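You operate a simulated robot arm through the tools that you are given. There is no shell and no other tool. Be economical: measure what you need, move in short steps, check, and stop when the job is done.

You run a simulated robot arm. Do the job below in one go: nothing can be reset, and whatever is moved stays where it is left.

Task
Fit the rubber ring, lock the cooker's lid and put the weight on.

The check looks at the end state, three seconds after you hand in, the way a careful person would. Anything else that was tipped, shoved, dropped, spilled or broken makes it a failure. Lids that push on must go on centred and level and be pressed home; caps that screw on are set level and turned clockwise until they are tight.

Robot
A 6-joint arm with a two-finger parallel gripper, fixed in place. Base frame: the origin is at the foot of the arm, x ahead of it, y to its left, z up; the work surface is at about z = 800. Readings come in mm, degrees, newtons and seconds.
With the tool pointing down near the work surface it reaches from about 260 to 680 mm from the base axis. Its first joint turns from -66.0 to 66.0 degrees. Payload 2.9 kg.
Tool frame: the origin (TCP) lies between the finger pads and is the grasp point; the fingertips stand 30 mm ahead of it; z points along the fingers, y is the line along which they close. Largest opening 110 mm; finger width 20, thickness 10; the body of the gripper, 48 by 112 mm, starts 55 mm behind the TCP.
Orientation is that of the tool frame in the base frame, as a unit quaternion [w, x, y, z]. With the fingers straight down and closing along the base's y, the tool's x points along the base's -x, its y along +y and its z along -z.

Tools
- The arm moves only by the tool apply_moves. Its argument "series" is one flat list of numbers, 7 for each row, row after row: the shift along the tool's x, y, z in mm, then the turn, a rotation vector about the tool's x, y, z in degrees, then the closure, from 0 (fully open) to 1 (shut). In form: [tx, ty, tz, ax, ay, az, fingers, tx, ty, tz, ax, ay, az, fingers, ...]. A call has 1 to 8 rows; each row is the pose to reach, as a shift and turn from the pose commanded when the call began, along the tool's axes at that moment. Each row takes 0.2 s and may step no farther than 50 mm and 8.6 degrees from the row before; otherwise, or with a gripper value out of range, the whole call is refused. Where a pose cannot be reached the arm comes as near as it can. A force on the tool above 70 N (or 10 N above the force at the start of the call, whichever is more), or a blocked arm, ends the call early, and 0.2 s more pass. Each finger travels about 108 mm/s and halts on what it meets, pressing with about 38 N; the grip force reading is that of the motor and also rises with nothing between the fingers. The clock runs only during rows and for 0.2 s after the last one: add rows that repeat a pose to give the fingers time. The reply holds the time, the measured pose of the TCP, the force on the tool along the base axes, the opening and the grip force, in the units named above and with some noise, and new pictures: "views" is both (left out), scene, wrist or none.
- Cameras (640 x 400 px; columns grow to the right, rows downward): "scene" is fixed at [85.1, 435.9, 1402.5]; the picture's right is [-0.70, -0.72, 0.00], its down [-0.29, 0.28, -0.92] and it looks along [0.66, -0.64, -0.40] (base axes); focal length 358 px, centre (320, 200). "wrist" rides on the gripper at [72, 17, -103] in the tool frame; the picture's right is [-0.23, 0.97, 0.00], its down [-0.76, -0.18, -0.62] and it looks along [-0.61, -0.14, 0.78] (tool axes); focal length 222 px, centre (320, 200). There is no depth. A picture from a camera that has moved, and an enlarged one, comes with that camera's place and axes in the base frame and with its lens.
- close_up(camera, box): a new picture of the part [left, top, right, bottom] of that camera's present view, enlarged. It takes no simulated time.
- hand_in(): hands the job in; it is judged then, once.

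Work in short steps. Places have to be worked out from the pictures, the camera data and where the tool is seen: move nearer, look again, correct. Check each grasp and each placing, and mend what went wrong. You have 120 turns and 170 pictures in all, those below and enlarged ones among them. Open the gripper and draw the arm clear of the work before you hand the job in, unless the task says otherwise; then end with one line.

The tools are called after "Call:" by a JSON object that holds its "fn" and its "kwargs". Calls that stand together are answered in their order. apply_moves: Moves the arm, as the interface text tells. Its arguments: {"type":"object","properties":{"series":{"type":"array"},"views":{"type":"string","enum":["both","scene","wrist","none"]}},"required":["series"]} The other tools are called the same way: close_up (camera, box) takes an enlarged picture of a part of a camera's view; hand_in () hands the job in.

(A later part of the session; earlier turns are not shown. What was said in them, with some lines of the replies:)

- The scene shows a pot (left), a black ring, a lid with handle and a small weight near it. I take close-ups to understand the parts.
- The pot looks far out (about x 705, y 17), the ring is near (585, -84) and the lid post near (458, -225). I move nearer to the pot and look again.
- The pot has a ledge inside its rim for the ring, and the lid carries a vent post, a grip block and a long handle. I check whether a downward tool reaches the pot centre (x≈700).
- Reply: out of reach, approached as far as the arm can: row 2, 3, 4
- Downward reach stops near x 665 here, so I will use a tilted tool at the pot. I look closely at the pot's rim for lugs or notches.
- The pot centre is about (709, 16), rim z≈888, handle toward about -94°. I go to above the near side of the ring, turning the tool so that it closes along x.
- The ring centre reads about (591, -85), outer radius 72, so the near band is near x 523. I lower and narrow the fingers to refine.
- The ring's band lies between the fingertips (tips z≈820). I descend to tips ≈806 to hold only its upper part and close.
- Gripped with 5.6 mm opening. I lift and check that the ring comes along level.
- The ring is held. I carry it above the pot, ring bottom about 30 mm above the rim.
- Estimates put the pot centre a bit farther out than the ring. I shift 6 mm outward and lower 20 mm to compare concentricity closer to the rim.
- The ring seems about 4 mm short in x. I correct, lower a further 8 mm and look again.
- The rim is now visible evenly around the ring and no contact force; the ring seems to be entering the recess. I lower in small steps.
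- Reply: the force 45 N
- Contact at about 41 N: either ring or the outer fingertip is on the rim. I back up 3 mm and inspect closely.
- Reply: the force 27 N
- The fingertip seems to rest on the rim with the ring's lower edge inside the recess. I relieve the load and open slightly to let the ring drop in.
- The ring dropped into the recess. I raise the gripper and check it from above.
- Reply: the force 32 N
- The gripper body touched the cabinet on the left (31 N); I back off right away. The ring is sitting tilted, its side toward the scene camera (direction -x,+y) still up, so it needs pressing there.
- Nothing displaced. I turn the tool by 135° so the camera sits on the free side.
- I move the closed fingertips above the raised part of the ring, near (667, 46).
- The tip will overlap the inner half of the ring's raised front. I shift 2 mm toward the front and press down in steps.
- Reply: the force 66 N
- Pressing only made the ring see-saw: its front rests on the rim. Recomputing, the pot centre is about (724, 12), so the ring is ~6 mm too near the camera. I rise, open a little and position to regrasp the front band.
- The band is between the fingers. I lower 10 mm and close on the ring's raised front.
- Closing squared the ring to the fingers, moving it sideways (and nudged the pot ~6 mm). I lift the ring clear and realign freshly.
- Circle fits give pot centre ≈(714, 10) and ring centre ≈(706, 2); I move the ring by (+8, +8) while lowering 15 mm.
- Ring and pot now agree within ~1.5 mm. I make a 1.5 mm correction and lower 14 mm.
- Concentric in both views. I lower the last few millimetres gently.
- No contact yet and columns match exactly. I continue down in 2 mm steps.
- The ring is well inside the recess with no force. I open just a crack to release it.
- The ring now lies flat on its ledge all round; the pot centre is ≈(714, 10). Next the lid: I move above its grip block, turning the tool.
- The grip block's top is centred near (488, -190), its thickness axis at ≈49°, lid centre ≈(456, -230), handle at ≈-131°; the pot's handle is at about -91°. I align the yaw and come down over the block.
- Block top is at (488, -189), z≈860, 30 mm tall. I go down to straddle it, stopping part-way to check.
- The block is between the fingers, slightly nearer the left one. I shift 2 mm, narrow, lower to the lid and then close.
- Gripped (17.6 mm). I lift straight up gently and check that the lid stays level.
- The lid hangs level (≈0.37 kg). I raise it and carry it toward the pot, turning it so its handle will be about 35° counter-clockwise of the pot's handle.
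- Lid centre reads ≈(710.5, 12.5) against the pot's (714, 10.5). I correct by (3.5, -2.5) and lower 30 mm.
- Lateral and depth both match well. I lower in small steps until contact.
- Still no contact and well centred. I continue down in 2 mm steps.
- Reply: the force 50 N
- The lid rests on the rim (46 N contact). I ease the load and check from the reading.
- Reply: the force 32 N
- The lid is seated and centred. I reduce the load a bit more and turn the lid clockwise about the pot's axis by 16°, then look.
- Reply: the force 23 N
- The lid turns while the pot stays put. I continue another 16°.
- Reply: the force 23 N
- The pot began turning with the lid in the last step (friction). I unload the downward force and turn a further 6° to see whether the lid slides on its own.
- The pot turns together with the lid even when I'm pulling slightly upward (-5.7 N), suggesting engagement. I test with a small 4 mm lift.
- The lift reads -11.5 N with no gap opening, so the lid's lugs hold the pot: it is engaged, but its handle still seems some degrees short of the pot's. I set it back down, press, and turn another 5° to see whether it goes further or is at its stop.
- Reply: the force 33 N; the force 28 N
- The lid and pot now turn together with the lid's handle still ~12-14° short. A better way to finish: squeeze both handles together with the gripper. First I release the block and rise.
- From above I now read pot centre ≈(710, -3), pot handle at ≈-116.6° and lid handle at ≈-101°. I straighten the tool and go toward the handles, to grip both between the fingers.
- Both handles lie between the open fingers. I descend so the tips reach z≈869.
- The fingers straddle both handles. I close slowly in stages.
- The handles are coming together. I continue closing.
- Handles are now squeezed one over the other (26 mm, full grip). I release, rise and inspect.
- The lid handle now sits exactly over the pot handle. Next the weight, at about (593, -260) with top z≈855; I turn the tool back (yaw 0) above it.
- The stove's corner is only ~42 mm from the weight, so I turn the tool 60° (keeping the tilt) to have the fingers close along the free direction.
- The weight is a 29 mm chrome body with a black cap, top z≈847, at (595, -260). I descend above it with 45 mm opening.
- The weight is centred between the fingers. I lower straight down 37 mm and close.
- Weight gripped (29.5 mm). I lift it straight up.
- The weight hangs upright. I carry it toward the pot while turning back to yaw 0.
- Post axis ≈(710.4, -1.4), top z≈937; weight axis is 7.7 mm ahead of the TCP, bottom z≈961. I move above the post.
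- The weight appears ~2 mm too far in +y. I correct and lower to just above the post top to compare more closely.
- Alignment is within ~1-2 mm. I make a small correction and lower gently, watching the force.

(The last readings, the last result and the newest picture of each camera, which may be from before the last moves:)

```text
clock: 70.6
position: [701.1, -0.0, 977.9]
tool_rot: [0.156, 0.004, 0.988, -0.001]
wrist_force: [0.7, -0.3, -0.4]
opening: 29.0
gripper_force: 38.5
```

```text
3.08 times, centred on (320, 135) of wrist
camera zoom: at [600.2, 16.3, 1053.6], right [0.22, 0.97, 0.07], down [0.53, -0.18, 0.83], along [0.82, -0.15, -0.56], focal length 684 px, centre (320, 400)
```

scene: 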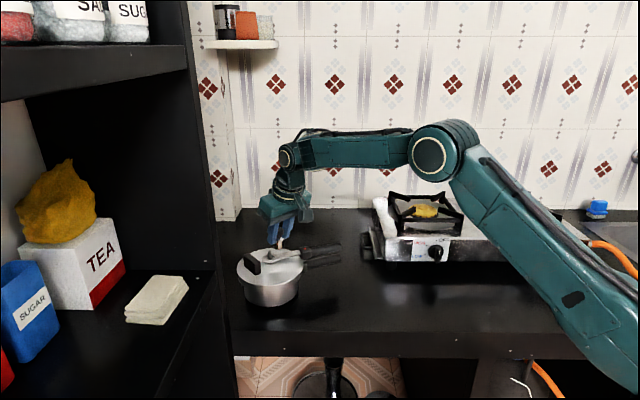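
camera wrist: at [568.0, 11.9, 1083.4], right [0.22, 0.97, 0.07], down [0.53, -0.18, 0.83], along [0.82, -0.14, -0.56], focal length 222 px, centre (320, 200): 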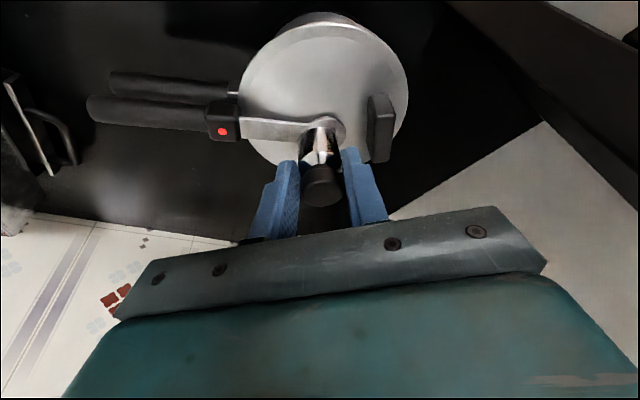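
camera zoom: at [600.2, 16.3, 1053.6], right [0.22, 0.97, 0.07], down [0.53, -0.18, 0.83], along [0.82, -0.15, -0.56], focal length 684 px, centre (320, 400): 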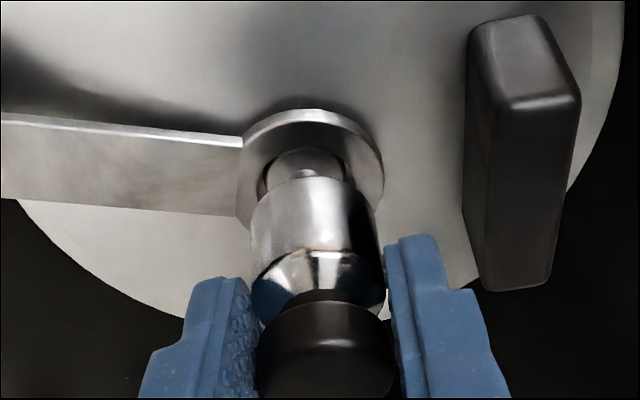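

The weight slides over the post without force. I continue lowering until it seats.

Call:
{"fn": "apply_moves", "kwargs": {"series": [0.6, 0, 2, 0, 0, 0, 1, 1.3, 0, 4, 0, 0, 0, 1, 1.9, 0, 6, 0, 0, 0, 1, 2.6, 0, 8, 0, 0, 0, 1, 3.2, 0, 10, 0, 0, 0, 1, 3.9, 0, 12, 0, 0, 0, 1], "views": "none"}}

Call:
{"fn": "close_up", "kwargs": {"camera": "scene", "box": [256, 228, 296, 263]}}

Call:
{"fn": "close_up", "kwargs": {"camera": "wrist", "box": [260, 70, 380, 200]}}

```text
clock: 72.0
position: [700.9, -0.4, 964.8]
tool_rot: [0.156, 0.004, 0.988, 0.0]
wrist_force: [-0.2, 0.4, -1.0]
opening: 26.9
gripper_force: 37.8
```

```text
11.43 times, centred on (276, 246) of scene
camera zoom: at [85.1, 435.9, 1402.5], right [-0.7, -0.72, 0.0], down [-0.29, 0.28, -0.92], along [0.66, -0.64, -0.4], focal length 4086 px, centre (823, -320)
```

zoom: 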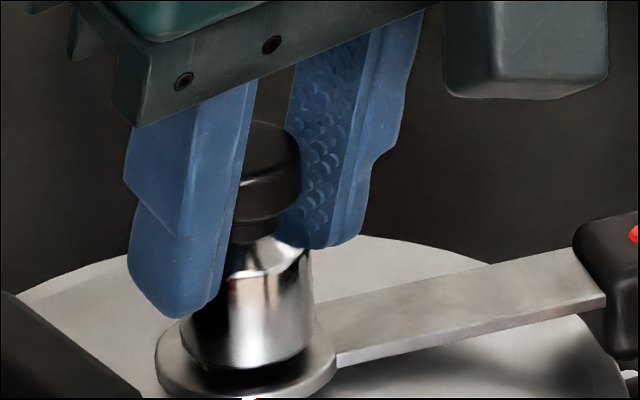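

```text
3.08 times, centred on (320, 135) of wrist
camera zoom: at [599.8, 16.8, 1041.1], right [0.22, 0.97, 0.07], down [0.53, -0.18, 0.83], along [0.82, -0.15, -0.56], focal length 684 px, centre (320, 400)
```

zoom: 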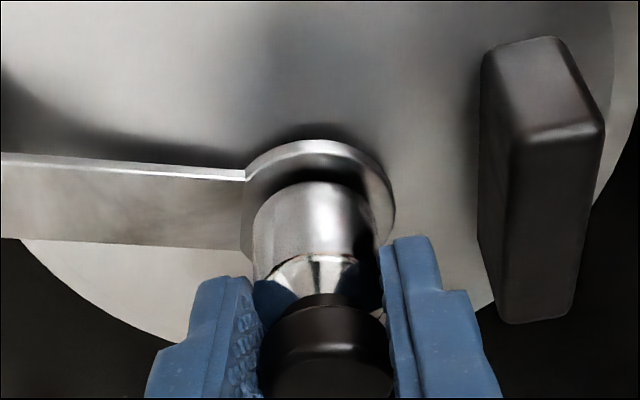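

It's nearly down, with a small gap still visible. I lower a few mm further.

Call:
{"fn": "apply_moves", "kwargs": {"series": [0.6, 0, 2, 0, 0, 0, 1, 1.3, 0, 4, 0, 0, 0, 1, 1.9, 0, 6, 0, 0, 0, 1], "views": "none"}}

Call:
{"fn": "close_up", "kwargs": {"camera": "scene", "box": [252, 232, 300, 272]}}

```text
clock: 72.8
position: [701.2, -1.8, 960.3]
tool_rot: [0.158, 0.004, 0.987, -0.001]
wrist_force: [-3.1, 0.3, 6.9]
opening: 27.0
gripper_force: 37.5
```

```text
10.00 times, centred on (276, 252) of scene
camera zoom: at [84.9, 435.9, 1402.5], right [-0.7, -0.72, 0.0], down [-0.29, 0.28, -0.92], along [0.66, -0.64, -0.4], focal length 3575 px, centre (760, -320)
```

zoom: 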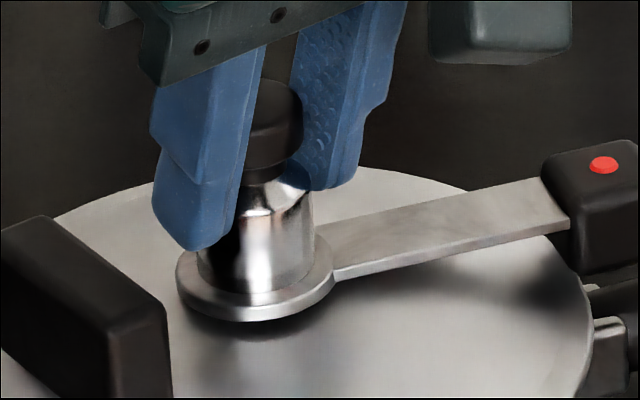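

The weight sits upright on the hub (7 N contact). I release and withdraw.

Call:
{"fn": "apply_moves", "kwargs": {"series": [-0.6, 0, -2, 0, 0, 0, 1, -0.6, 0, -2, 0, 0, 0, 0.68, -0.6, 0, -2, 0, 0, 0, 0.6, -0.6, 0, -30, 0, 0, 0, 0.6, 0, 0, -70, 0, 0, 0, 0.6, 40, 0, -90, 0, 0, 0, 0.6, 80, 0, -100, 0, 0, 0, 0.6]}}

Call:
{"fn": "close_up", "kwargs": {"camera": "scene", "box": [222, 222, 358, 312]}}

Call:
{"fn": "close_up", "kwargs": {"camera": "wrist", "box": [80, 0, 440, 220]}}

```text
clock: 74.4
position: [594.6, 0.8, 1028.6]
tool_rot: [0.157, 0.004, 0.988, -0.001]
wrist_force: [1.1, 0.1, 0.3]
opening: 44.0
gripper_force: 0.0
camera wrist: at [493.8, 17.8, 1105.0], right [0.22, 0.97, 0.07], down [0.53, -0.18, 0.83], along [0.82, -0.15, -0.56], focal length 222 px, centre (320, 200)
```

scene: 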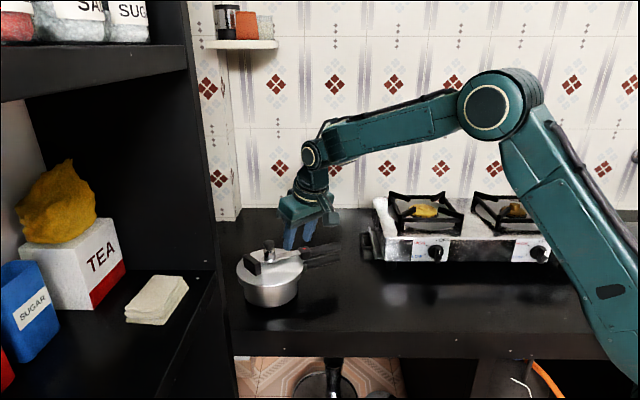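
wrist: 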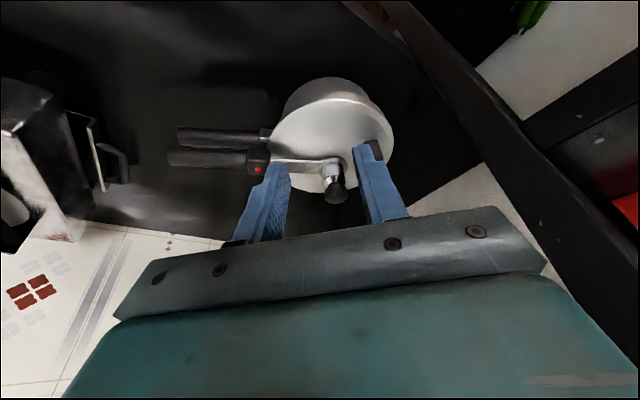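

```text
4.44 times, centred on (290, 267) of scene
camera zoom: at [85.1, 435.9, 1402.5], right [-0.7, -0.72, 0.0], down [-0.29, 0.28, -0.92], along [0.66, -0.64, -0.4], focal length 1589 px, centre (453, -98)
```

zoom: 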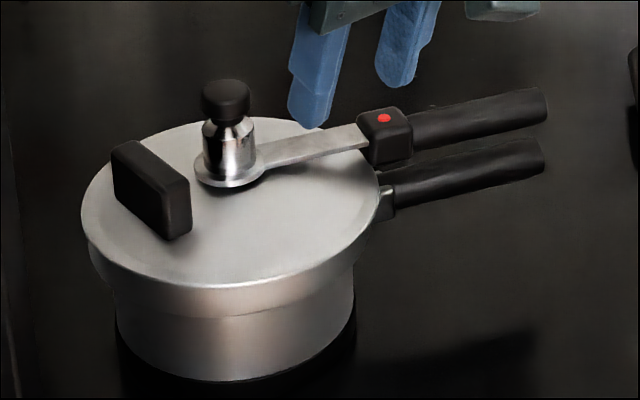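

```text
1.78 times, centred on (260, 110) of wrist
camera zoom: at [493.8, 17.8, 1105.0], right [0.22, 0.97, 0.07], down [0.53, -0.18, 0.83], along [0.82, -0.15, -0.56], focal length 395 px, centre (427, 360)
```

zoom: 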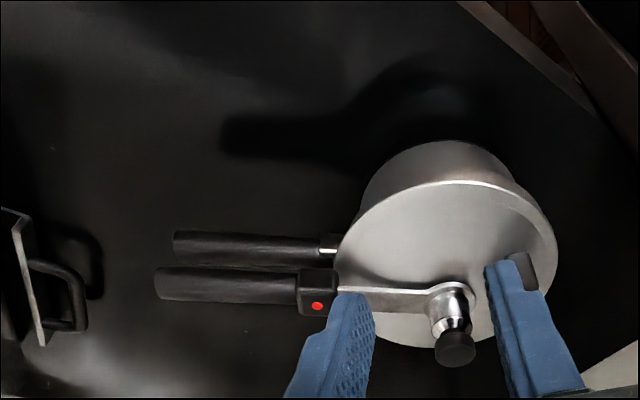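

Lid locked with handles aligned, weight upright on the post, nothing else disturbed. I draw the arm well clear.

Call:
{"fn": "apply_moves", "kwargs": {"series": [30, 0, -35, 0, 0, 0, 0.3, 60, 0, -70, 0, 0, 0, 0, 80, 0, -105, 0, 0, 0, 0, 80, 0, -105, 0, 0, 0, 0], "views": "scene"}}

```text
clock: 75.4
position: [485.6, 1.9, 1107.1]
tool_rot: [0.157, 0.003, 0.988, 0.0]
wrist_force: [-0.2, 0.1, 0.1]
opening: 110.0
gripper_force: 0.1
```

scene: 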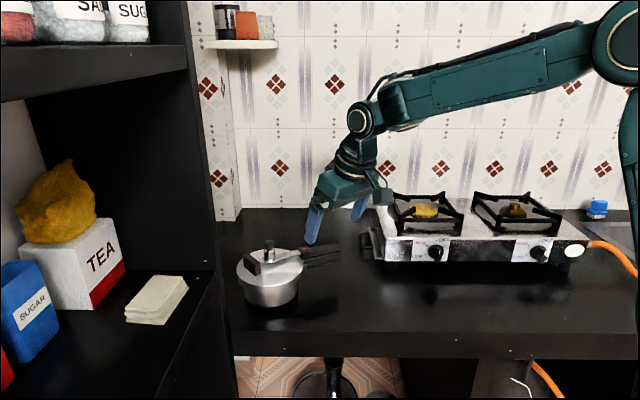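

The arm is clear and the cooker looks complete; I hand in.

Call:
{"fn": "hand_in", "kwargs": {}}

```text
The job is handed in.
```

The rubber ring is seated in the pot, the lid is on with its handle turned over the pot's handle, and the weight is upright on the vent post; along the way the pot was shifted about 12 mm and turned about 20°, and the gripper briefly touched the left cabinet (31 N) without visibly moving anything.
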